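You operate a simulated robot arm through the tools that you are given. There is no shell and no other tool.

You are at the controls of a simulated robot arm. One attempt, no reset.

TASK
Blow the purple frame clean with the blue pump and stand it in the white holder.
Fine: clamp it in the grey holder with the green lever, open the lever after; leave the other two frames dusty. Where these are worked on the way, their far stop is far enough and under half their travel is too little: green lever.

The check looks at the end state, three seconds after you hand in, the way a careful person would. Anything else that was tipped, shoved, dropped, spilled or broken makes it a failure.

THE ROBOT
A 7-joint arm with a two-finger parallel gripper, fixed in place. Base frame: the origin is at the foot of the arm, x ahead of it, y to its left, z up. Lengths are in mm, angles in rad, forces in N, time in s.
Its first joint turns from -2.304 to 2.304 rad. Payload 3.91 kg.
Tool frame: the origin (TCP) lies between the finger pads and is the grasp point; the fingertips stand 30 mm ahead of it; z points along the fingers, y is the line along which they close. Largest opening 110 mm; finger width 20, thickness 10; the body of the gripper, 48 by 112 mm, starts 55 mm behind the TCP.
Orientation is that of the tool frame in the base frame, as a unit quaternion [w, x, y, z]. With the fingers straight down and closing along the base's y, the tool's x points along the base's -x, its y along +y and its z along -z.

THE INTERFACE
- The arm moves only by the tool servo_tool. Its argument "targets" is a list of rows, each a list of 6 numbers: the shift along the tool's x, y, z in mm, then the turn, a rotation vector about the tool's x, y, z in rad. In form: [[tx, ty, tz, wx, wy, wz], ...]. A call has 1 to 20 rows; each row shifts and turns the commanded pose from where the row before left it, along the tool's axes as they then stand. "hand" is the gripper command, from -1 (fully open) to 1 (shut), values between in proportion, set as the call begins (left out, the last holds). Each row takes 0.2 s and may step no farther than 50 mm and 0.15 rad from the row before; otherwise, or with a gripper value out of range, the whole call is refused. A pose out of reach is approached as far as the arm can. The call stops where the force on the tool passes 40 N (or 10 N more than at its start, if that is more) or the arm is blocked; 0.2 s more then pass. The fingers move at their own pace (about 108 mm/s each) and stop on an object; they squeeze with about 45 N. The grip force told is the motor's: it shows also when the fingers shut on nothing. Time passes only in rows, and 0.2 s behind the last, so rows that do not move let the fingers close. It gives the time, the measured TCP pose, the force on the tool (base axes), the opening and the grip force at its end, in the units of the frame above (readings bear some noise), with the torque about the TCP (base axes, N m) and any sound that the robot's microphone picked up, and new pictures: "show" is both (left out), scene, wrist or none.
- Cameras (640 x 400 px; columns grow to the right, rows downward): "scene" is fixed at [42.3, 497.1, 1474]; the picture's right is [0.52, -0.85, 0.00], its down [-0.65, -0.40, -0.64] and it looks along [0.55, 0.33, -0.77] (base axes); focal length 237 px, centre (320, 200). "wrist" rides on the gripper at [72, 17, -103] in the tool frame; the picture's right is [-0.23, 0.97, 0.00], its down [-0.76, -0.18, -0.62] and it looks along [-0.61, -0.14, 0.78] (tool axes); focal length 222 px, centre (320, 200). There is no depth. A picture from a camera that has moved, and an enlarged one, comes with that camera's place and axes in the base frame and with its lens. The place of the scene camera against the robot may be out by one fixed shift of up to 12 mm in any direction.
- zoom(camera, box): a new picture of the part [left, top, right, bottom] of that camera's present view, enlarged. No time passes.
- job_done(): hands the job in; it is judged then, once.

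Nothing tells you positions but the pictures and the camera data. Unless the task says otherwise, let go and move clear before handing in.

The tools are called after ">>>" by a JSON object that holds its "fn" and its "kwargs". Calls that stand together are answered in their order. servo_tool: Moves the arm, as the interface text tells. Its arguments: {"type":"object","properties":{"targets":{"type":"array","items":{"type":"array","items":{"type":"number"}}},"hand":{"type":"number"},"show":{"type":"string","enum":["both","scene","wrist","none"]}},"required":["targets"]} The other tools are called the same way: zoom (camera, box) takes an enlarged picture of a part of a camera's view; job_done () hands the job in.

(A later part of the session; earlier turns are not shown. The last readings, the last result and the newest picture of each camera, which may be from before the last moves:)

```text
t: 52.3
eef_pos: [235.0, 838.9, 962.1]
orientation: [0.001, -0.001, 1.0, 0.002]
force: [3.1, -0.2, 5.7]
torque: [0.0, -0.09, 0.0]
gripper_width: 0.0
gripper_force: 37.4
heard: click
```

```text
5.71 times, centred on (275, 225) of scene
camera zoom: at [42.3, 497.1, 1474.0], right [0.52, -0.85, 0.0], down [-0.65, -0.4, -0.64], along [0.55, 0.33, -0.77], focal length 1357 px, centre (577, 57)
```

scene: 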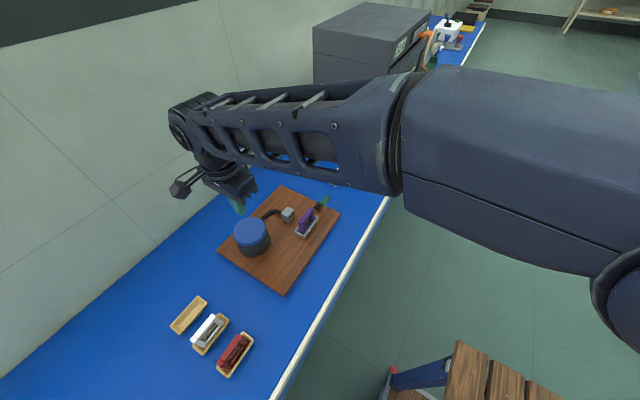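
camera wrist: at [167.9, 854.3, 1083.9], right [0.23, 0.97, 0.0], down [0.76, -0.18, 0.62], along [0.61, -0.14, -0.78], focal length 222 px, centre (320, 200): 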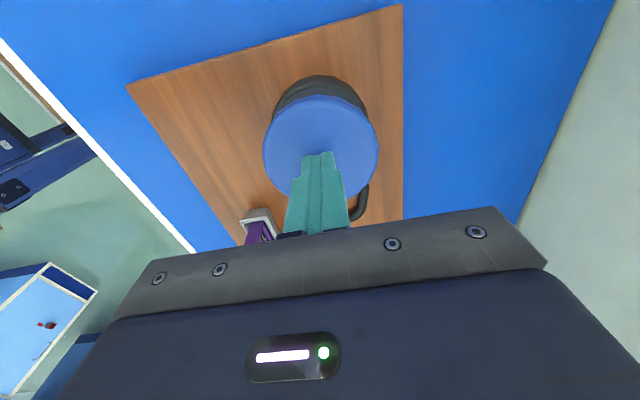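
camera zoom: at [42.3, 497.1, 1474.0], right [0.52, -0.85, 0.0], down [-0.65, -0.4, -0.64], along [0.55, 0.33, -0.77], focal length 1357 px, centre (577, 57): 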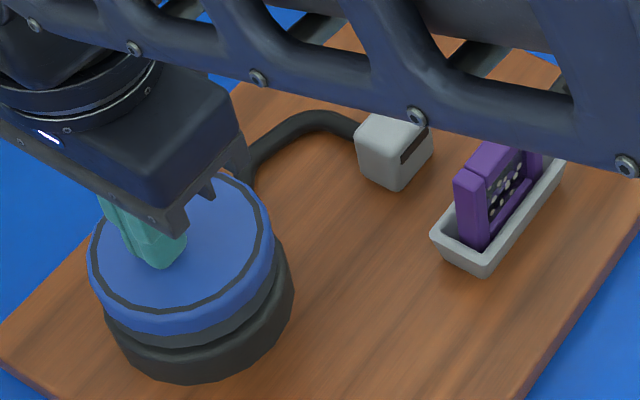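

A click was heard and the cap has begun to go in. I'll press a bit further and watch for a puff or stop.

>>> {"fn": "servo_tool", "kwargs": {"targets": [[0, 0, 2, 0, 0, 0], [0, 0, 2, 0, 0, 0], [0, 0, 2, 0, 0, 0], [0, 0, 0, 0, 0, 0]], "show": "none"}}

>>> {"fn": "zoom", "kwargs": {"camera": "scene", "box": [220, 190, 330, 260]}}

>>> {"fn": "zoom", "kwargs": {"camera": "scene", "box": [290, 200, 325, 235]}}

```text
t: 53.3
eef_pos: [235.8, 838.7, 958.3]
orientation: [0.001, -0.001, 1.0, 0.002]
force: [-3.6, -0.5, 9.4]
torque: [-0.05, 0.04, -0.02]
gripper_width: 0.1
gripper_force: 37.4
```

```text
5.71 times, centred on (275, 225) of scene
camera zoom: at [42.3, 497.1, 1474.0], right [0.52, -0.85, 0.0], down [-0.65, -0.4, -0.64], along [0.55, 0.33, -0.77], focal length 1357 px, centre (577, 57)
```

zoom: 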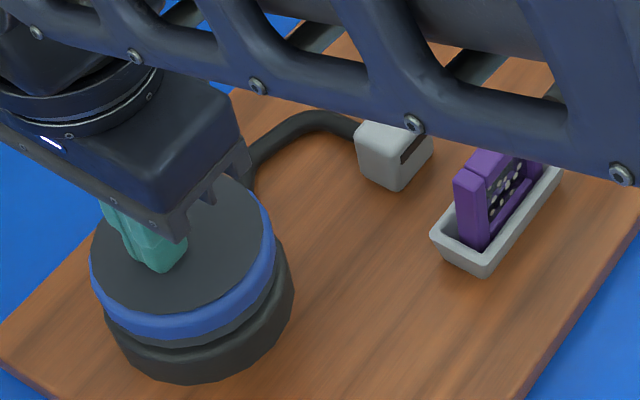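

```text
11.43 times, centred on (308, 218) of scene
camera zoom: at [42.3, 497.1, 1474.0], right [0.52, -0.85, 0.0], down [-0.65, -0.4, -0.64], along [0.55, 0.33, -0.77], focal length 2714 px, centre (463, 0)
```

zoom: 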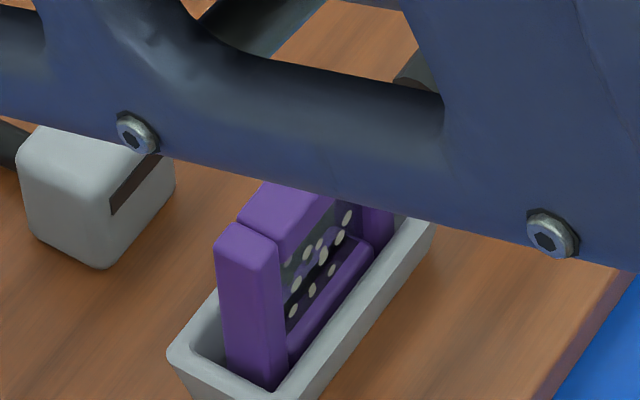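

The cap compresses as a bellows with rising spring force (9 N). I'll continue the stroke to its bottom, carefully.

>>> {"fn": "servo_tool", "kwargs": {"targets": [[0, 0, 2, 0, 0, 0], [0, 0, 2, 0, 0, 0], [0, 0, 2, 0, 0, 0], [0, 0, 0, 0, 0, 0]], "show": "none"}}

>>> {"fn": "zoom", "kwargs": {"camera": "scene", "box": [220, 190, 330, 260]}}

```text
t: 54.1
eef_pos: [235.3, 840.7, 957.0]
orientation: [0.001, 0.0, 1.0, 0.005]
force: [-1.4, -5.4, 16.1]
torque: [-0.22, -0.09, -0.03]
gripper_width: 0.0
gripper_force: 37.8
stopped in row 3: the force on the tool passed its limit at 42 N (the readings are from after the stop); the commanded pose is now the measured one
```

```text
5.71 times, centred on (275, 225) of scene
camera zoom: at [42.3, 497.1, 1474.0], right [0.52, -0.85, 0.0], down [-0.65, -0.4, -0.64], along [0.55, 0.33, -0.77], focal length 1357 px, centre (577, 57)
```

zoom: 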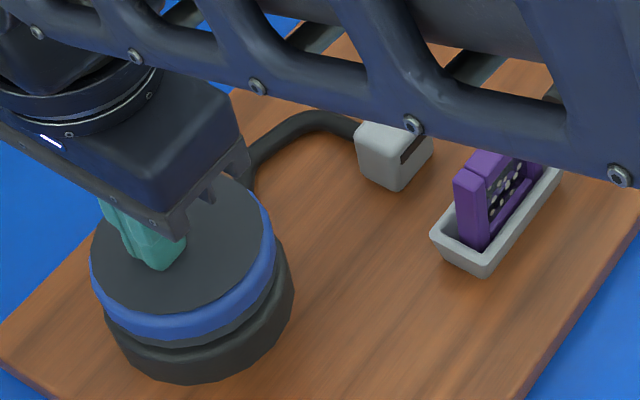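

Stroke bottomed. Release the pump and inspect the frame's window.

>>> {"fn": "servo_tool", "kwargs": {"targets": [[0, 0, -5, 0, 0, 0], [0, 0, -10, 0, 0, 0], [0, 0, -15, 0, 0, 0], [0, 0, 0, 0, 0, 0]], "show": "none"}}

>>> {"fn": "zoom", "kwargs": {"camera": "scene", "box": [220, 190, 330, 260]}}

>>> {"fn": "zoom", "kwargs": {"camera": "scene", "box": [290, 200, 325, 235]}}

>>> {"fn": "zoom", "kwargs": {"camera": "wrist", "box": [220, 180, 300, 250]}}

```text
t: 55.1
eef_pos: [236.6, 840.8, 987.3]
orientation: [0.001, -0.001, 1.0, 0.004]
force: [-0.1, -0.4, -0.1]
torque: [-0.02, -0.01, -0.02]
gripper_width: 0.0
gripper_force: 38.1
```

```text
5.71 times, centred on (275, 225) of scene
camera zoom: at [42.3, 497.1, 1474.0], right [0.52, -0.85, 0.0], down [-0.65, -0.4, -0.64], along [0.55, 0.33, -0.77], focal length 1357 px, centre (577, 57)
```

zoom: 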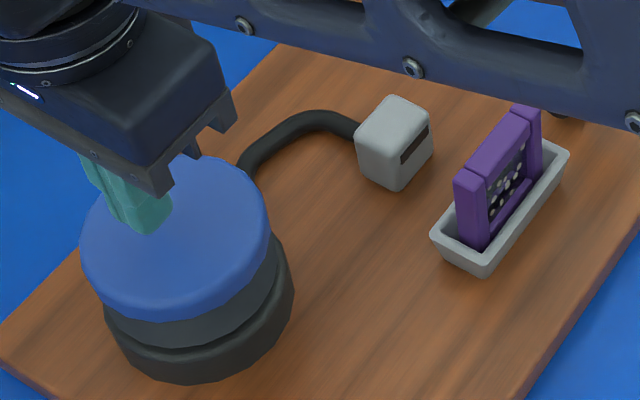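

```text
11.43 times, centred on (308, 218) of scene
camera zoom: at [42.3, 497.1, 1474.0], right [0.52, -0.85, 0.0], down [-0.65, -0.4, -0.64], along [0.55, 0.33, -0.77], focal length 2714 px, centre (463, 0)
```

zoom: 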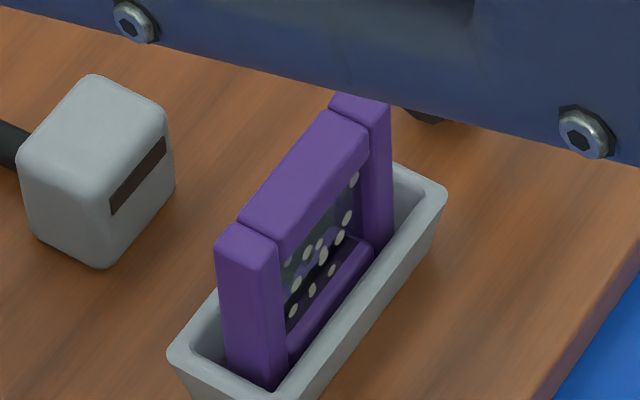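

```text
5.71 times, centred on (260, 215) of wrist
camera zoom: at [164.5, 856.4, 1090.0], right [0.23, 0.97, 0.01], down [0.76, -0.18, 0.62], along [0.61, -0.14, -0.78], focal length 1269 px, centre (663, 114)
```

zoom: 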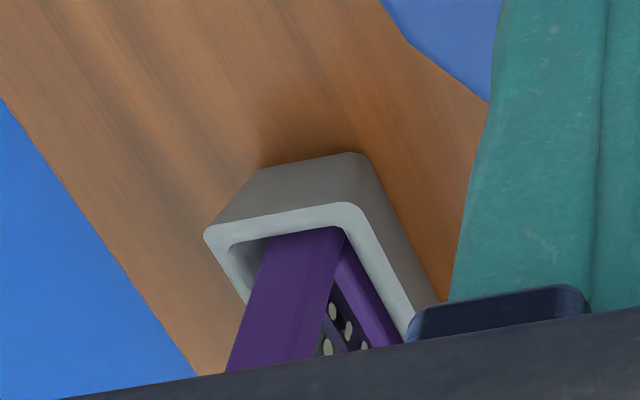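

The pump springs back. White specks still show in the window, so I'll do further strokes and compare.

>>> {"fn": "servo_tool", "kwargs": {"targets": [[0, 0, 12, 0, 0, 0], [0, 0, 8, 0, 0, 0], [0, 0, 5, 0, 0, 0], [0, 0, 3, 0, 0, 0], [0, 0, 0, 0, 0, 0]], "show": "none"}}

>>> {"fn": "servo_tool", "kwargs": {"targets": [[0, 0, -8, 0, 0, 0], [0, 0, -10, 0, 0, 0], [0, 0, -10, 0, 0, 0], [0, 0, 0, 0, 0, 0]], "show": "none"}}

>>> {"fn": "zoom", "kwargs": {"camera": "scene", "box": [290, 200, 325, 235]}}

```text
t: 56.3
eef_pos: [236.0, 841.9, 958.1]
orientation: [0.001, 0.0, 1.0, 0.004]
force: [0.1, 1.4, 7.6]
torque: [-0.01, -0.05, 0.02]
gripper_width: 0.0
gripper_force: 37.8
heard: click
```

```text
t: 57.3
eef_pos: [237.8, 839.9, 986.0]
orientation: [0.0, 0.001, 1.0, 0.004]
force: [0.3, -0.7, -0.6]
torque: [0.0, -0.04, -0.03]
gripper_width: 0.0
gripper_force: 38.0
```

```text
11.43 times, centred on (308, 218) of scene
camera zoom: at [42.3, 497.1, 1474.0], right [0.52, -0.85, 0.0], down [-0.65, -0.4, -0.64], along [0.55, 0.33, -0.77], focal length 2714 px, centre (463, 0)
```

zoom: 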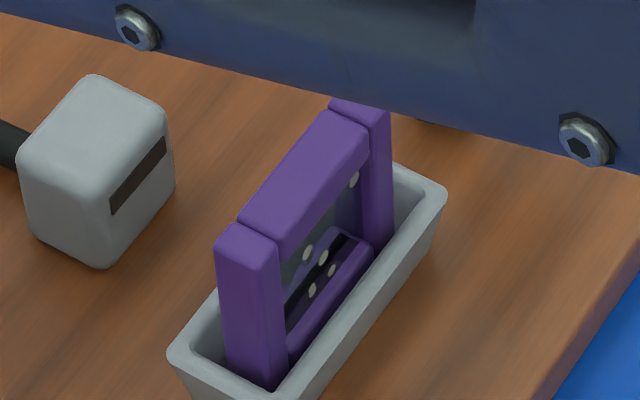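

It works: specks dropped to about five. Another stroke.

>>> {"fn": "servo_tool", "kwargs": {"targets": [[0, 0, 12, 0, 0, 0], [0, 0, 8, 0, 0, 0], [0, 0, 5, 0, 0, 0], [0, 0, 2, 0, 0, 0], [0, 0, 0, 0, 0, 0]], "show": "none"}}

>>> {"fn": "servo_tool", "kwargs": {"targets": [[0, 0, -7, 0, 0, 0], [0, 0, -10, 0, 0, 0], [0, 0, -10, 0, 0, 0], [0, 0, 0, 0, 0, 0]], "show": "none"}}

>>> {"fn": "zoom", "kwargs": {"camera": "scene", "box": [290, 200, 325, 235]}}

```text
t: 58.5
eef_pos: [237.5, 841.9, 960.2]
orientation: [0.001, -0.001, 1.0, 0.004]
force: [0.1, 2.5, 7.0]
torque: [0.04, -0.08, 0.07]
gripper_width: 0.0
gripper_force: 37.5
heard: click
```

```text
t: 59.5
eef_pos: [237.2, 840.8, 984.5]
orientation: [0.0, 0.0, 1.0, 0.005]
force: [-0.3, 0.8, -0.1]
torque: [0.01, -0.02, 0.04]
gripper_width: 0.0
gripper_force: 37.4
```

```text
11.43 times, centred on (308, 218) of scene
camera zoom: at [42.3, 497.1, 1474.0], right [0.52, -0.85, 0.0], down [-0.65, -0.4, -0.64], along [0.55, 0.33, -0.77], focal length 2714 px, centre (463, 0)
```

zoom: 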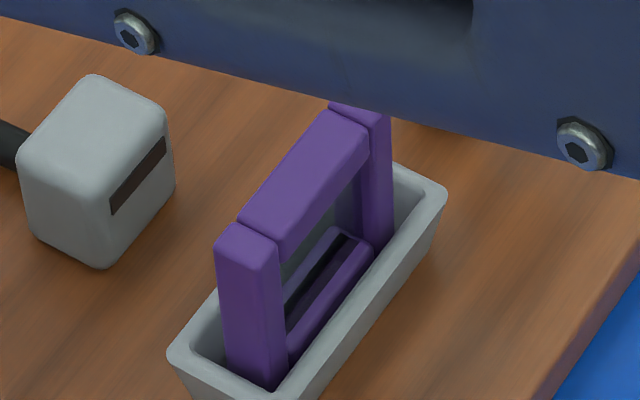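

The window looks clean now. I'll rise and go to the lever, straddling the handle from above with open fingers (44 mm).

>>> {"fn": "servo_tool", "kwargs": {"targets": [[0, 0, -33, 0, 0, 0], [0, 0, -33, 0, 0, 0], [-35.2, -19.7, 0, 0, 0, 0], [-35.2, -19.7, 0, 0, 0, 0], [-35.2, -19.7, 0, 0, 0, 0], [-35.2, -19.7, 0, 0, 0, 0], [-35.2, -19.7, 0, 0, 0, 0], [-35.2, -19.7, 0, 0, 0, 0], [0, 0, 0, 0, 0, 0]], "show": "none"}}

>>> {"fn": "servo_tool", "kwargs": {"targets": [[0, 0, 20, 0, 0, 0], [0, 0, 20, 0, 0, 0], [0, 0, 0, 0, 0, 0]], "hand": 0.2}}

>>> {"fn": "zoom", "kwargs": {"camera": "wrist", "box": [220, 40, 420, 220]}}

>>> {"fn": "zoom", "kwargs": {"camera": "scene", "box": [280, 165, 350, 235]}}

```text
t: 61.5
eef_pos: [448.3, 720.1, 1050.4]
orientation: [0.001, 0.0, 1.0, 0.005]
force: [-0.2, 0.2, -0.2]
torque: [0.0, 0.0, 0.0]
gripper_width: 0.0
gripper_force: 38.2
```

```text
t: 62.3
eef_pos: [447.8, 719.8, 1010.0]
orientation: [0.001, -0.001, 1.0, 0.004]
force: [0.1, 0.0, -0.1]
torque: [-0.03, -0.01, 0.0]
gripper_width: 44.2
gripper_force: 0.2
camera wrist: at [375.1, 735.1, 1113.5], right [0.23, 0.97, 0.01], down [0.76, -0.18, 0.62], along [0.61, -0.13, -0.78], focal length 222 px, centre (320, 200)
```

scene: 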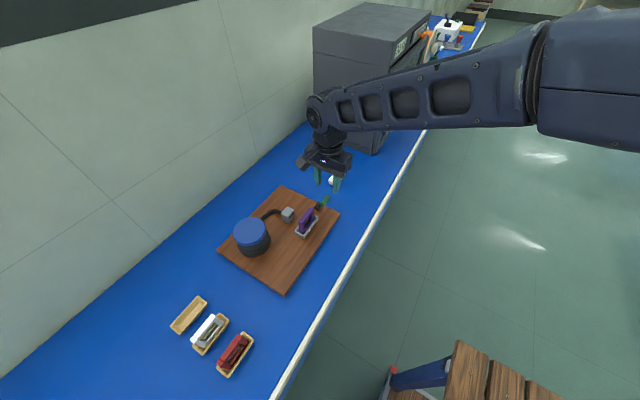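
wrist: 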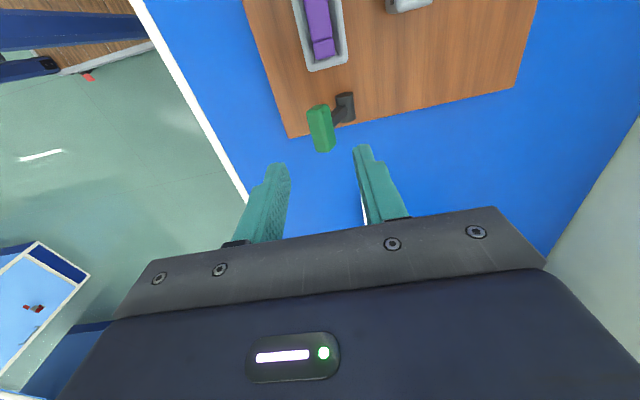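

```text
2.22 times, centred on (320, 130) of wrist
camera zoom: at [375.1, 735.1, 1113.5], right [0.23, 0.97, 0.01], down [0.76, -0.18, 0.62], along [0.61, -0.13, -0.78], focal length 494 px, centre (320, 356)
```

zoom: 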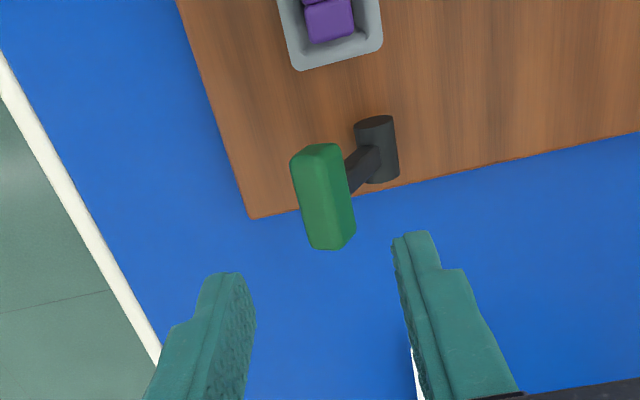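

```text
5.71 times, centred on (315, 200) of scene
camera zoom: at [42.3, 497.1, 1474.0], right [0.52, -0.85, 0.0], down [-0.65, -0.4, -0.64], along [0.55, 0.33, -0.77], focal length 1357 px, centre (349, 200)
```

zoom: 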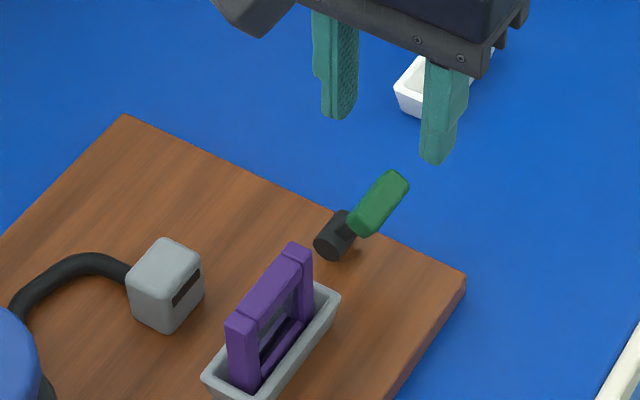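

The window is clear and the lever still clamped. I'll widen slightly to 55 mm, descend straddling the handle, then push it back toward +y.

>>> {"fn": "servo_tool", "kwargs": {"targets": [[0, 1, 0, 0.008, 0, 0], [0, 0, 30, 0, 0, 0], [0, 0, 27, 0, 0, 0], [0, 0, 18, 0, 0, 0], [0, 0, 0, 0, 0, 0]], "hand": 0.0, "show": "none"}}

>>> {"fn": "zoom", "kwargs": {"camera": "wrist", "box": [220, 40, 420, 220]}}

>>> {"fn": "zoom", "kwargs": {"camera": "scene", "box": [280, 165, 350, 235]}}

```text
t: 63.5
eef_pos: [445.6, 724.9, 935.2]
orientation: [0.001, 0.0, 1.0, 0.0]
force: [-0.2, -0.7, -0.4]
torque: [0.0, -0.02, -0.02]
gripper_width: 55.1
gripper_force: 0.1
```

```text
2.22 times, centred on (320, 130) of wrist
camera zoom: at [374.6, 740.0, 1038.7], right [0.23, 0.97, 0.0], down [0.76, -0.18, 0.62], along [0.61, -0.14, -0.78], focal length 494 px, centre (320, 356)
```

zoom: 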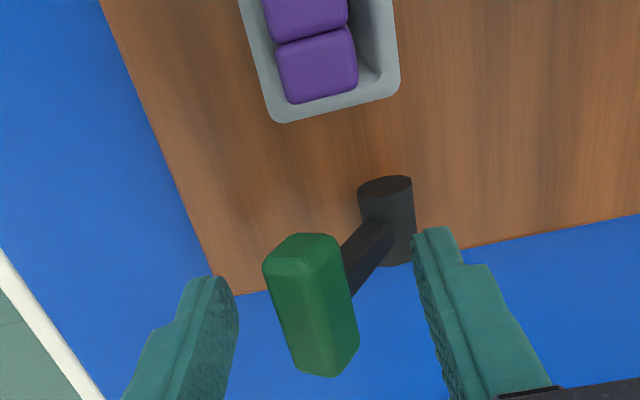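

```text
5.71 times, centred on (315, 200) of scene
camera zoom: at [42.3, 497.1, 1474.0], right [0.52, -0.85, 0.0], down [-0.65, -0.4, -0.64], along [0.55, 0.33, -0.77], focal length 1357 px, centre (349, 200)
```

zoom: 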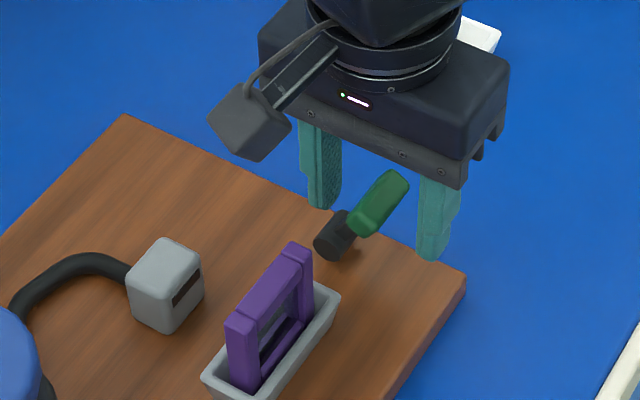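

Handle is straddled. Pushing +y in small steps to open the lever.

>>> {"fn": "servo_tool", "kwargs": {"targets": [[0, 4, 0, 0, 0, 0], [0, 4, 0, 0, 0, 0], [0, 4, 0, 0, 0, 0], [0, 4, 0, 0, 0, 0], [0, 4, 0, 0, 0, 0], [0, 4, 0, 0, 0, 0], [0, 4, 0, 0, 0, 0], [0, 0, 0, 0, 0, 0]], "show": "none"}}

>>> {"fn": "zoom", "kwargs": {"camera": "scene", "box": [280, 165, 350, 235]}}

```text
t: 65.3
eef_pos: [447.4, 750.7, 935.1]
orientation: [0.001, 0.001, 1.0, 0.0]
force: [-0.1, 0.5, 1.2]
torque: [-0.02, 0.02, -0.03]
gripper_width: 55.1
gripper_force: 0.0
```

```text
5.71 times, centred on (315, 200) of scene
camera zoom: at [42.3, 497.1, 1474.0], right [0.52, -0.85, 0.0], down [-0.65, -0.4, -0.64], along [0.55, 0.33, -0.77], focal length 1357 px, centre (349, 200)
```

zoom: 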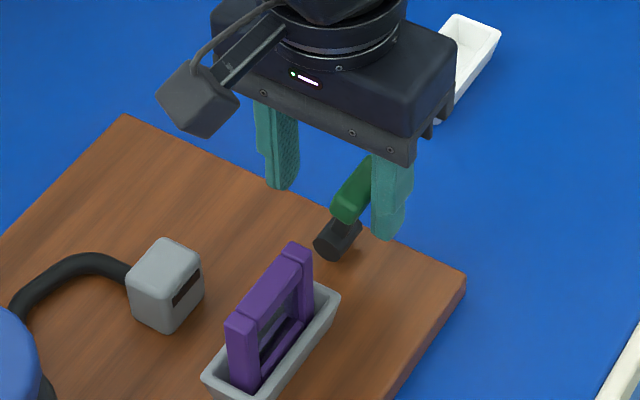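

>>> {"fn": "servo_tool", "kwargs": {"targets": [[0, 4, 0, 0, 0, 0], [0, 4, 0, 0, 0, 0], [0, 4, 0, 0, 0, 0], [0, 4, 0, 0, 0, 0], [0, 4, 0, 0, 0, 0], [0, 3, 0, 0, 0, 0], [0, 3, 0, 0, 0, 0], [0, 0, 0, 0, 0, 0]], "show": "none"}}

>>> {"fn": "zoom", "kwargs": {"camera": "scene", "box": [280, 165, 350, 235]}}

```text
t: 67.1
eef_pos: [449.4, 777.0, 935.2]
orientation: [0.001, 0.0, 1.0, 0.0]
force: [0.4, -0.3, -0.2]
torque: [-0.03, -0.05, 0.01]
gripper_width: 55.0
gripper_force: 0.1
```

```text
5.71 times, centred on (315, 200) of scene
camera zoom: at [42.3, 497.1, 1474.0], right [0.52, -0.85, 0.0], down [-0.65, -0.4, -0.64], along [0.55, 0.33, -0.77], focal length 1357 px, centre (349, 200)
```

zoom: 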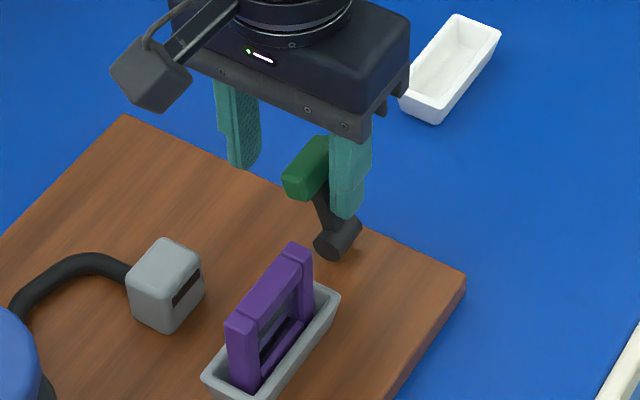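

Past vertical to the +y side; pushing on to the open stop.

>>> {"fn": "servo_tool", "kwargs": {"targets": [[0, 3, 0, 0, 0, 0], [0, 3, 0, 0, 0, 0], [0, 2, 0, 0, 0, 0], [0, 2, 0, 0, 0, 0], [0, 0, 0, 0, 0, 0]], "show": "none"}}

>>> {"fn": "zoom", "kwargs": {"camera": "scene", "box": [280, 165, 350, 235]}}

>>> {"fn": "zoom", "kwargs": {"camera": "wrist", "box": [220, 40, 420, 220]}}

```text
t: 68.3
eef_pos: [450.2, 787.4, 935.9]
orientation: [0.001, 0.001, 1.0, -0.001]
force: [1.1, -14.9, 2.6]
torque: [-0.56, 0.04, 0.07]
gripper_width: 62.6
gripper_force: 7.6
```

```text
5.71 times, centred on (315, 200) of scene
camera zoom: at [42.3, 497.1, 1474.0], right [0.52, -0.85, 0.0], down [-0.65, -0.4, -0.64], along [0.55, 0.33, -0.77], focal length 1357 px, centre (349, 200)
```

zoom: 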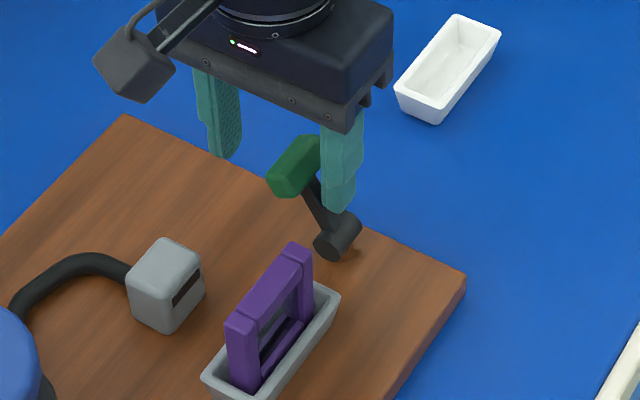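

```text
2.22 times, centred on (320, 130) of wrist
camera zoom: at [376.7, 802.7, 1039.3], right [0.23, 0.97, 0.0], down [0.76, -0.18, 0.62], along [0.61, -0.14, -0.78], focal length 494 px, centre (320, 356)
```

zoom: 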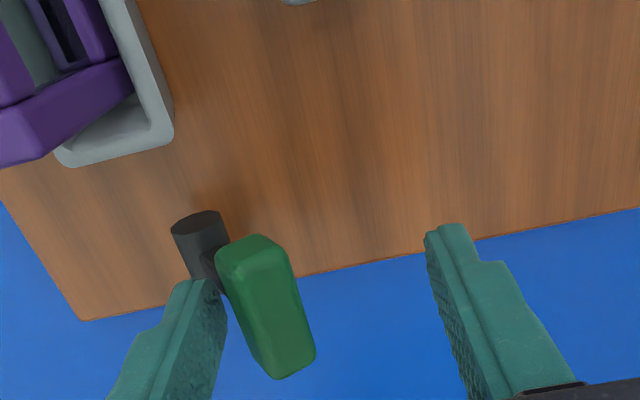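

The lever is back at its open stop (handle where it started, 15 N). I'll back off, rise, and go back above the frame.

>>> {"fn": "servo_tool", "kwargs": {"targets": [[0, -8, 0, 0, 0, 0], [0, 0, -25, 0, 0, 0], [0, 0, -40, 0, 0, 0], [0, 0, -40, 0, 0, 0], [30, -18, 0, 0, 0, 0], [30, -18, 0, 0, 0, 0], [22, -8, 0, 0, 0, 0], [0, 0, 0, 0, 0, 0]]}}

>>> {"fn": "zoom", "kwargs": {"camera": "wrist", "box": [240, 40, 420, 200]}}

>>> {"fn": "zoom", "kwargs": {"camera": "scene", "box": [280, 180, 340, 240]}}

```text
t: 70.1
eef_pos: [365.9, 734.5, 1040.3]
orientation: [0.001, 0.0, 1.0, 0.001]
force: [0.3, 0.9, -1.5]
torque: [0.0, -0.02, -0.01]
gripper_width: 55.0
gripper_force: 0.0
camera wrist: at [292.8, 751.2, 1144.0], right [0.23, 0.97, 0.0], down [0.76, -0.18, 0.62], along [0.61, -0.14, -0.78], focal length 222 px, centre (320, 200)
```

scene: 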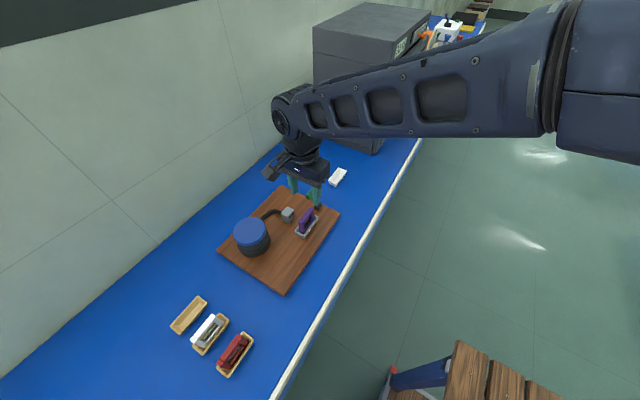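
wrist: 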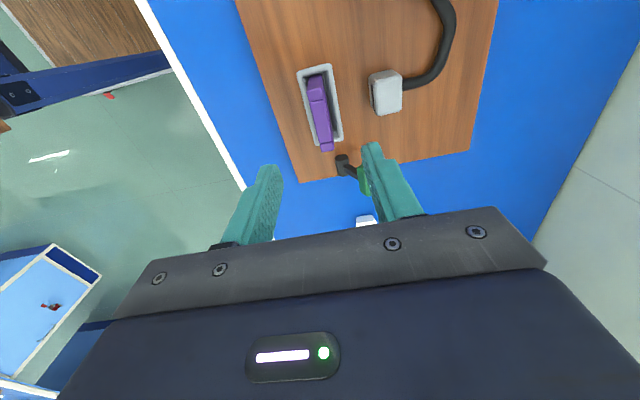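

```text
2.50 times, centred on (330, 120) of wrist
camera zoom: at [292.8, 751.2, 1144.0], right [0.23, 0.97, 0.0], down [0.76, -0.18, 0.62], along [0.61, -0.14, -0.78], focal length 555 px, centre (295, 400)
```

zoom: 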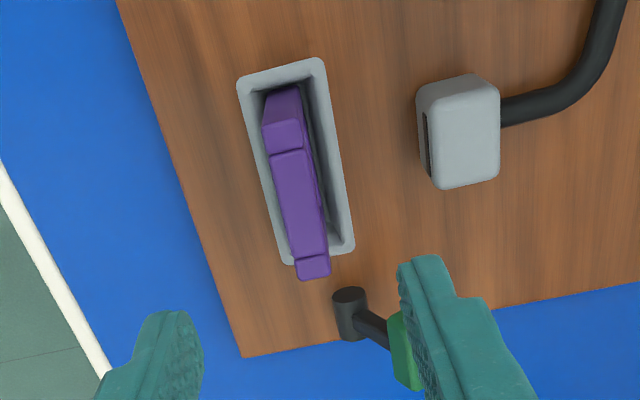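

```text
6.67 times, centred on (310, 210) of scene
camera zoom: at [42.3, 497.1, 1474.0], right [0.52, -0.85, 0.0], down [-0.65, -0.4, -0.64], along [0.55, 0.33, -0.77], focal length 1583 px, centre (387, 133)
```

zoom: 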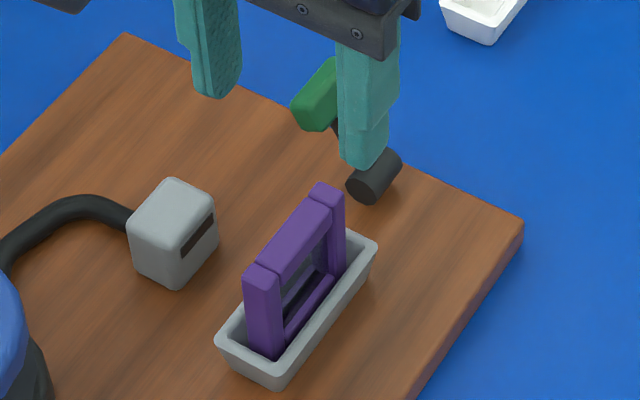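

The frame stands clean in the grey holder, centred within ~2 mm of my tool axis. I'll narrow the opening to 40 mm and descend to re-grip.

>>> {"fn": "servo_tool", "kwargs": {"targets": [[-0.4, 1.8, 25, 0, 0, 0], [0, 0, 30, 0, 0, 0], [0, 0, 25, 0, 0, 0], [0, 0, 20, 0, 0, 0], [0, 0, 11, 0, 0, 0], [0, 0, 0, 0, 0, 0]], "hand": 0.27, "show": "none"}}

>>> {"fn": "zoom", "kwargs": {"camera": "wrist", "box": [240, 60, 420, 230]}}

>>> {"fn": "zoom", "kwargs": {"camera": "scene", "box": [280, 180, 340, 240]}}

```text
t: 71.5
eef_pos: [366.7, 736.2, 932.1]
orientation: [0.001, 0.0, 1.0, 0.001]
force: [-0.6, -0.7, -0.4]
torque: [0.01, 0.01, -0.02]
gripper_width: 40.3
gripper_force: 0.2
```

```text
2.35 times, centred on (330, 145) of wrist
camera zoom: at [295.0, 753.3, 1034.5], right [0.23, 0.97, 0.0], down [0.76, -0.18, 0.62], along [0.61, -0.14, -0.78], focal length 523 px, centre (296, 329)
```

zoom: 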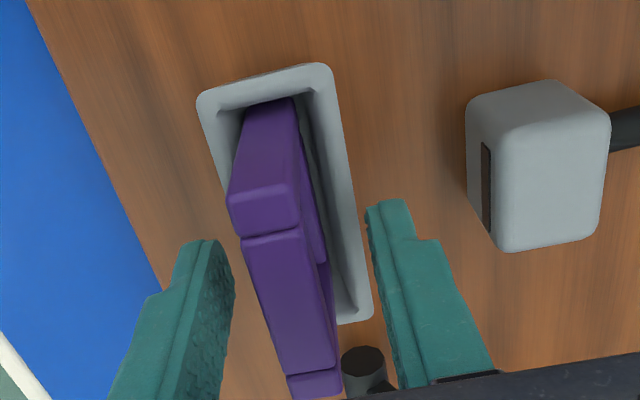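

```text
6.67 times, centred on (310, 210) of scene
camera zoom: at [42.3, 497.1, 1474.0], right [0.52, -0.85, 0.0], down [-0.65, -0.4, -0.64], along [0.55, 0.33, -0.77], focal length 1583 px, centre (387, 133)
```

zoom: 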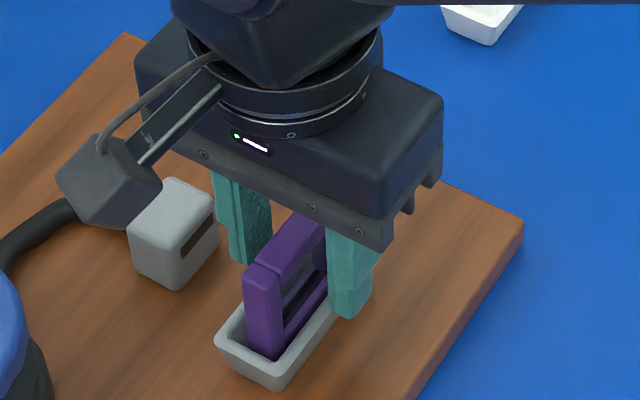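

Fingers straddle the frame well. Closing the grip.

>>> {"fn": "servo_tool", "kwargs": {"targets": [[0, 0, 0, 0, 0, 0], [0, 0, 0, 0, 0, 0], [0, 0, 0, 0, 0, 0]], "hand": 1, "show": "none"}}

>>> {"fn": "servo_tool", "kwargs": {"targets": [[0, 0, -8, 0, 0, 0], [0, 0, -12, 0, 0, 0], [0, 0, -25, 0, 0, 0], [0, 0, -40, 0, 0, 0], [0, 0, -40, 0, 0, 0], [0, 0, 0, 0, 0, 0]]}}

>>> {"fn": "zoom", "kwargs": {"camera": "scene", "box": [270, 150, 350, 230]}}

>>> {"fn": "zoom", "kwargs": {"camera": "wrist", "box": [250, 80, 420, 240]}}

```text
t: 72.3
eef_pos: [366.4, 737.3, 931.7]
orientation: [0.001, 0.0, 1.0, 0.0]
force: [-0.2, 0.2, 0.1]
torque: [0.0, 0.01, 0.01]
gripper_width: 13.0
gripper_force: 45.3
```

```text
t: 73.7
eef_pos: [366.0, 738.7, 1055.9]
orientation: [0.001, 0.0, 1.0, 0.0]
force: [0.2, 0.2, -0.9]
torque: [0.0, 0.01, -0.01]
gripper_width: 13.0
gripper_force: 45.3
camera wrist: at [292.6, 753.8, 1159.0], right [0.23, 0.97, 0.0], down [0.76, -0.18, 0.62], along [0.61, -0.14, -0.78], focal length 222 px, centre (320, 200)
```

scene: 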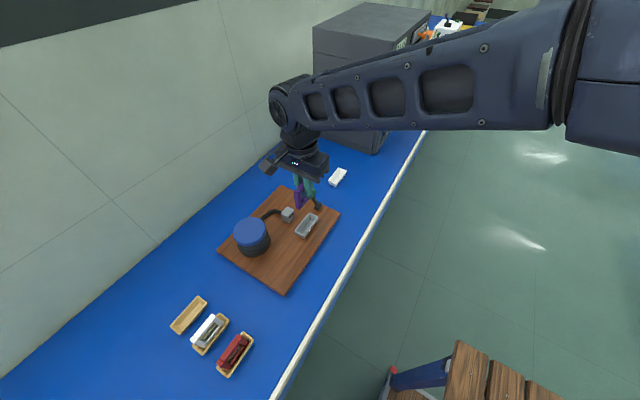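
wrist: 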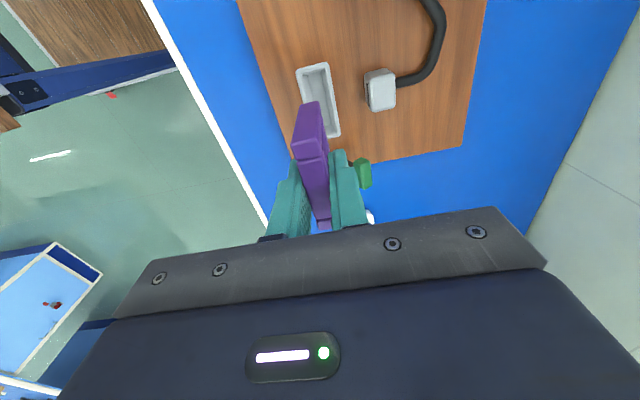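

```text
5.00 times, centred on (310, 190) of scene
camera zoom: at [42.3, 497.1, 1474.0], right [0.52, -0.85, 0.0], down [-0.65, -0.4, -0.64], along [0.55, 0.33, -0.77], focal length 1187 px, centre (370, 250)
```

zoom: 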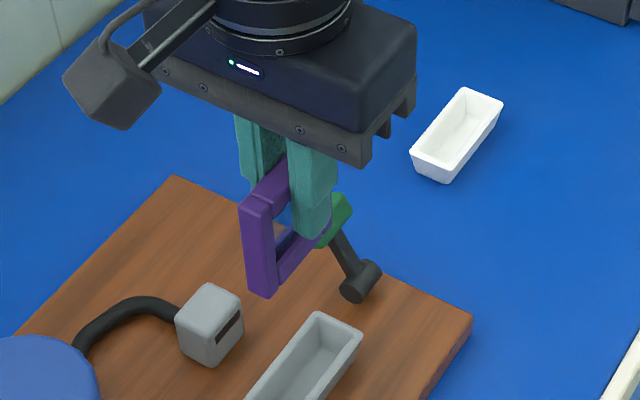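

```text
2.50 times, centred on (335, 160) of wrist
camera zoom: at [292.6, 753.8, 1159.0], right [0.23, 0.97, 0.0], down [0.76, -0.18, 0.62], along [0.61, -0.14, -0.78], focal length 555 px, centre (282, 300)
```

zoom: 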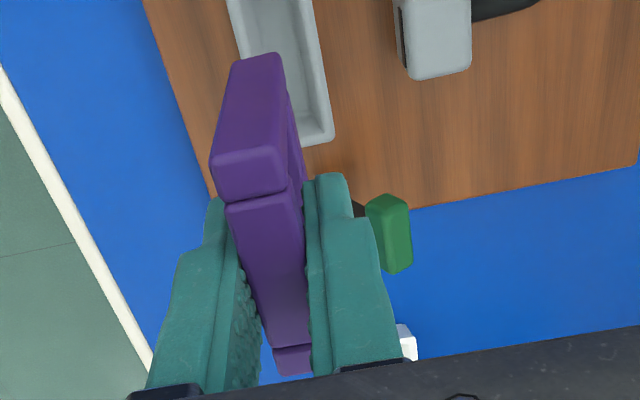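

Frame re-gripped and lifted; the lever is open. The white holder is at about (613, 768), aligned with x, near the reach limit. I'll move there in stages, checking reach.

>>> {"fn": "servo_tool", "kwargs": {"targets": [[0, 0, 28, 0, 0, 0], [-34.9, 4.0, 0, 0, 0, 0], [-34.9, 4.0, 0, 0, 0, 0], [-34.9, 4.0, 0, 0, 0, 0], [-34.9, 4.0, 0, 0, 0, 0], [0, 0, 0, 0, 0, 0], [0, 0, 0, 0, 0, 0]]}}

>>> {"fn": "zoom", "kwargs": {"camera": "wrist", "box": [250, 60, 420, 220]}}

```text
t: 75.3
eef_pos: [507.0, 751.9, 1027.5]
orientation: [0.001, 0.0, 1.0, -0.001]
force: [-0.5, -0.1, 0.2]
torque: [0.0, -0.01, 0.02]
gripper_width: 13.0
gripper_force: 45.1
camera wrist: at [434.1, 767.7, 1130.7], right [0.23, 0.97, 0.0], down [0.76, -0.18, 0.62], along [0.61, -0.14, -0.78], focal length 222 px, centre (320, 200)
```

scene: 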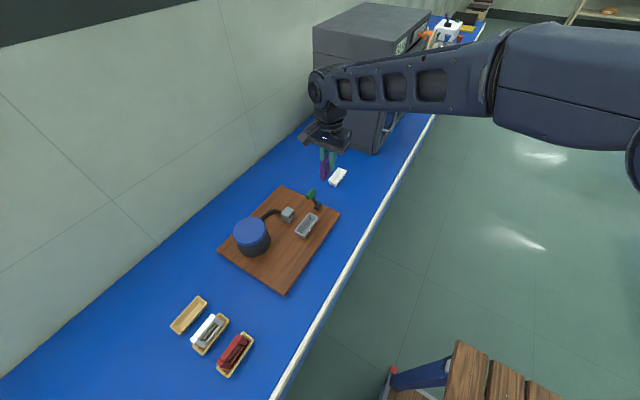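
wrist: 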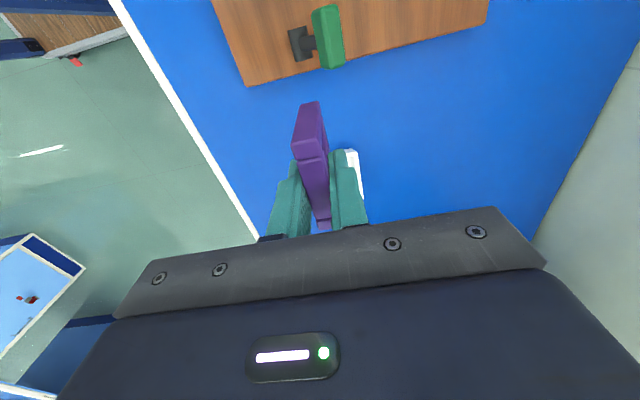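

```text
2.50 times, centred on (335, 140) of wrist
camera zoom: at [434.1, 767.7, 1130.7], right [0.23, 0.97, 0.0], down [0.76, -0.18, 0.62], along [0.61, -0.14, -0.78], focal length 555 px, centre (282, 350)
```

zoom: 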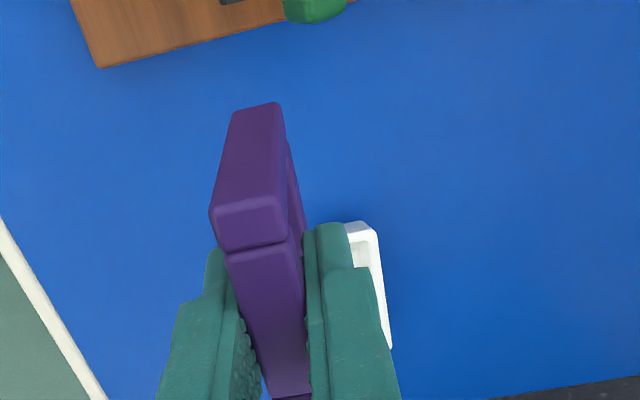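

The white holder's near-right rim corner is at about (573, 784), so its centre is about (612, 767.5). Continuing toward it.

>>> {"fn": "servo_tool", "kwargs": {"targets": [[-34, 5.2, 0, 0, 0, 0], [-34, 5.2, 0, 0, 0, 0], [-30, 5.2, 0, 0, 0, 0], [0, 0, 0, 0, 0, 0], [0, 0, 0, 0, 0, 0]]}}

>>> {"fn": "zoom", "kwargs": {"camera": "wrist", "box": [250, 40, 420, 200]}}

>>> {"fn": "zoom", "kwargs": {"camera": "scene", "box": [300, 120, 370, 190]}}

```text
t: 76.5
eef_pos: [604.8, 767.9, 1026.9]
orientation: [0.001, -0.001, 1.0, 0.0]
force: [0.2, -0.3, -0.2]
torque: [0.02, 0.01, -0.01]
gripper_width: 12.8
gripper_force: 45.0
camera wrist: at [531.3, 783.2, 1129.6], right [0.23, 0.97, 0.0], down [0.76, -0.18, 0.62], along [0.61, -0.14, -0.78], focal length 222 px, centre (320, 200)
```

scene: 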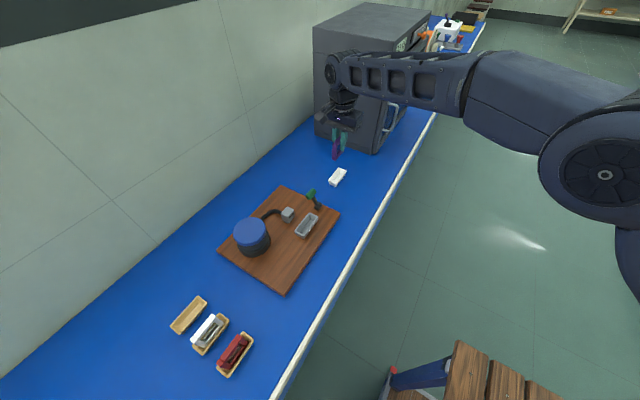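
wrist: 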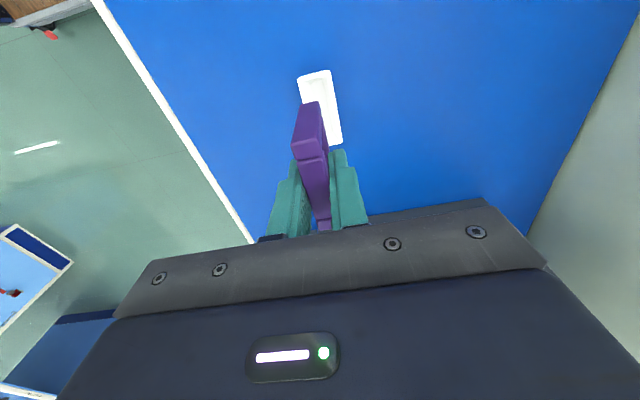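

```text
2.50 times, centred on (335, 120) of wrist
camera zoom: at [531.3, 783.2, 1129.6], right [0.23, 0.97, 0.0], down [0.76, -0.18, 0.62], along [0.61, -0.14, -0.78], focal length 555 px, centre (282, 400)
```

zoom: 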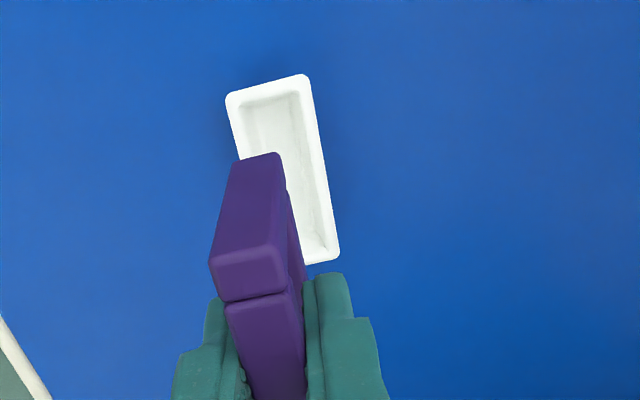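

```text
5.71 times, centred on (335, 155) of scene
camera zoom: at [42.3, 497.1, 1474.0], right [0.52, -0.85, 0.0], down [-0.65, -0.4, -0.64], along [0.55, 0.33, -0.77], focal length 1357 px, centre (234, 457)
```

zoom: 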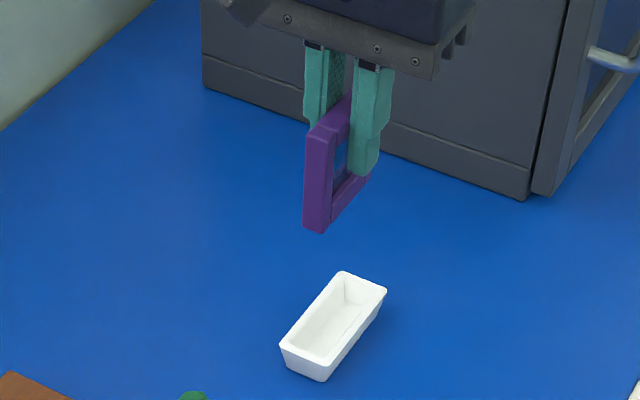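

Holder centre is about 9 mm further in x and 1 mm in y. I'll shift and descend to just above the rim, checking reach and orientation.

>>> {"fn": "servo_tool", "kwargs": {"targets": [[-8.5, 0.8, 0, 0, 0, 0], [0, 0, 25, 0, 0, 0], [0, 0, 25, 0, 0, 0], [0, 0, 20, 0, 0, 0], [0, 0, 0, 0, 0, 0], [0, 0, 0, 0, 0, 0]]}}

>>> {"fn": "zoom", "kwargs": {"camera": "wrist", "box": [250, 40, 420, 200]}}

>>> {"fn": "zoom", "kwargs": {"camera": "scene", "box": [305, 135, 365, 195]}}

```text
t: 77.9
eef_pos: [612.1, 769.5, 957.7]
orientation: [0.001, 0.0, 1.0, 0.0]
force: [0.5, -0.3, -0.5]
torque: [0.01, 0.0, -0.01]
gripper_width: 13.3
gripper_force: 44.9
camera wrist: at [539.7, 785.3, 1061.1], right [0.23, 0.97, 0.0], down [0.76, -0.18, 0.62], along [0.61, -0.14, -0.78], focal length 222 px, centre (320, 200)
```

scene: 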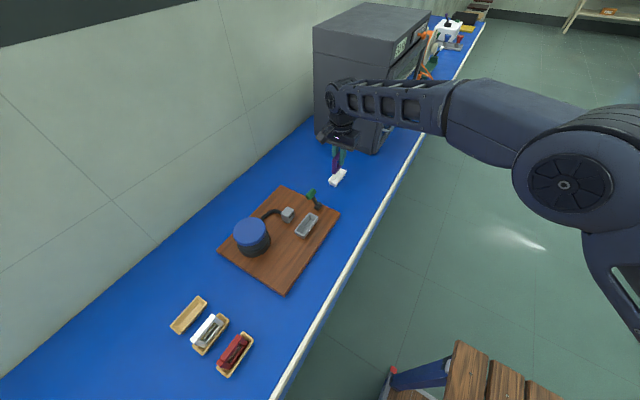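
wrist: 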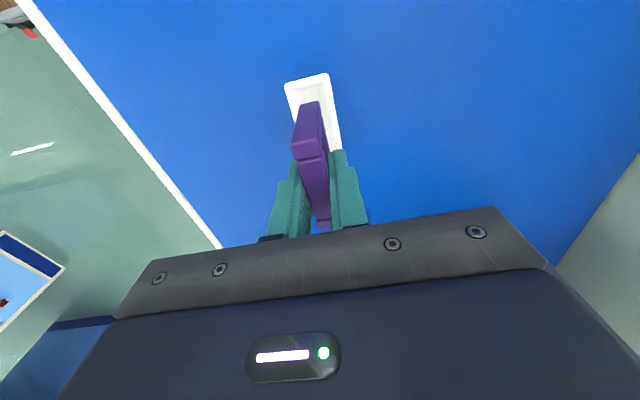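

```text
2.50 times, centred on (335, 120) of wrist
camera zoom: at [539.7, 785.3, 1061.1], right [0.23, 0.97, 0.0], down [0.76, -0.18, 0.62], along [0.61, -0.14, -0.78], focal length 555 px, centre (282, 400)
```

zoom: 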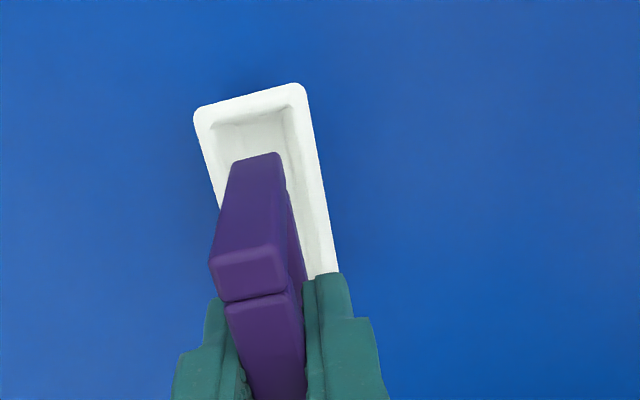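

```text
6.67 times, centred on (335, 165) of scene
camera zoom: at [42.3, 497.1, 1474.0], right [0.52, -0.85, 0.0], down [-0.65, -0.4, -0.64], along [0.55, 0.33, -0.77], focal length 1583 px, centre (220, 433)
```

zoom: 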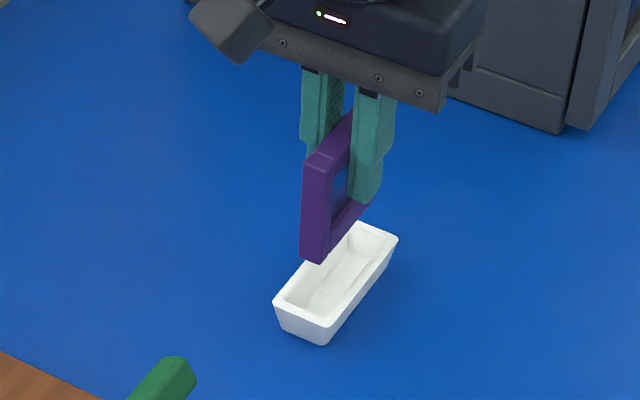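

Reach is fine. The frame is ~1.5 mm right of the pocket midline; I'll correct and lower until the bottom is just at the rim.

>>> {"fn": "servo_tool", "kwargs": {"targets": [[0, -1.3, 10, 0, 0, 0], [0, 0, 10, 0, 0, 0], [0, 0, 8, 0, 0, 0], [0, 0, 0, 0, 0, 0]]}}

>>> {"fn": "zoom", "kwargs": {"camera": "wrist", "box": [250, 40, 420, 200]}}

>>> {"fn": "zoom", "kwargs": {"camera": "scene", "box": [305, 135, 365, 195]}}

```text
t: 78.9
eef_pos: [612.4, 769.0, 928.7]
orientation: [0.002, 0.0, 1.0, 0.001]
force: [-0.2, -0.3, -0.9]
torque: [0.03, 0.0, 0.0]
gripper_width: 13.0
gripper_force: 45.2
camera wrist: at [539.8, 784.5, 1032.2], right [0.23, 0.97, 0.0], down [0.76, -0.18, 0.62], along [0.61, -0.14, -0.78], focal length 222 px, centre (320, 200)
```

scene: 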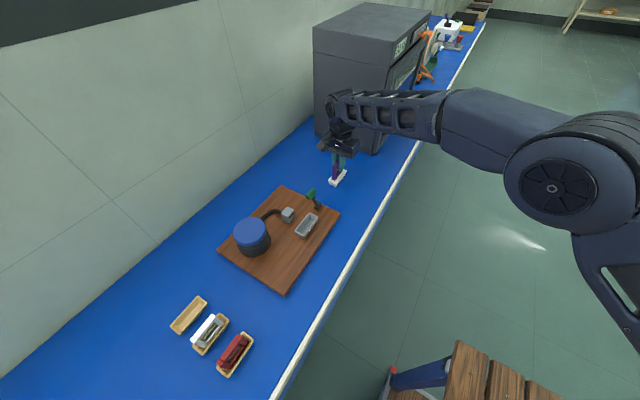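
wrist: 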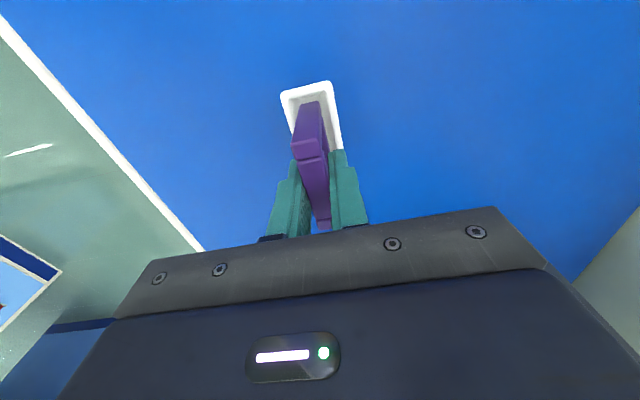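

```text
2.50 times, centred on (335, 120) of wrist
camera zoom: at [539.8, 784.5, 1032.2], right [0.23, 0.97, 0.0], down [0.76, -0.18, 0.62], along [0.61, -0.14, -0.78], focal length 555 px, centre (282, 400)
```

zoom: 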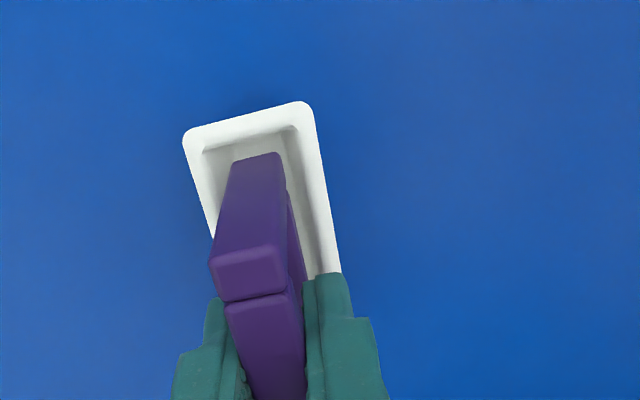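

```text
6.67 times, centred on (335, 165) of scene
camera zoom: at [42.3, 497.1, 1474.0], right [0.52, -0.85, 0.0], down [-0.65, -0.4, -0.64], along [0.55, 0.33, -0.77], focal length 1583 px, centre (220, 433)
```

zoom: 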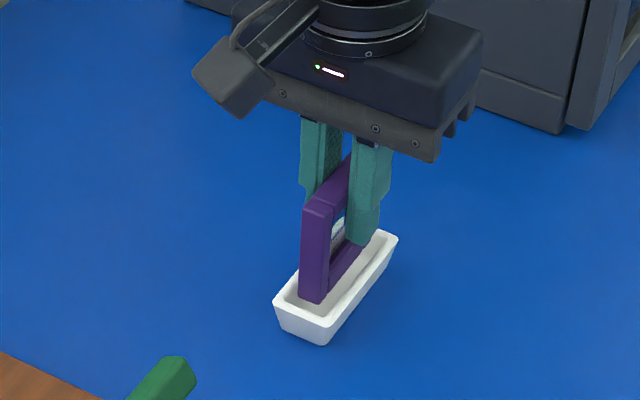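

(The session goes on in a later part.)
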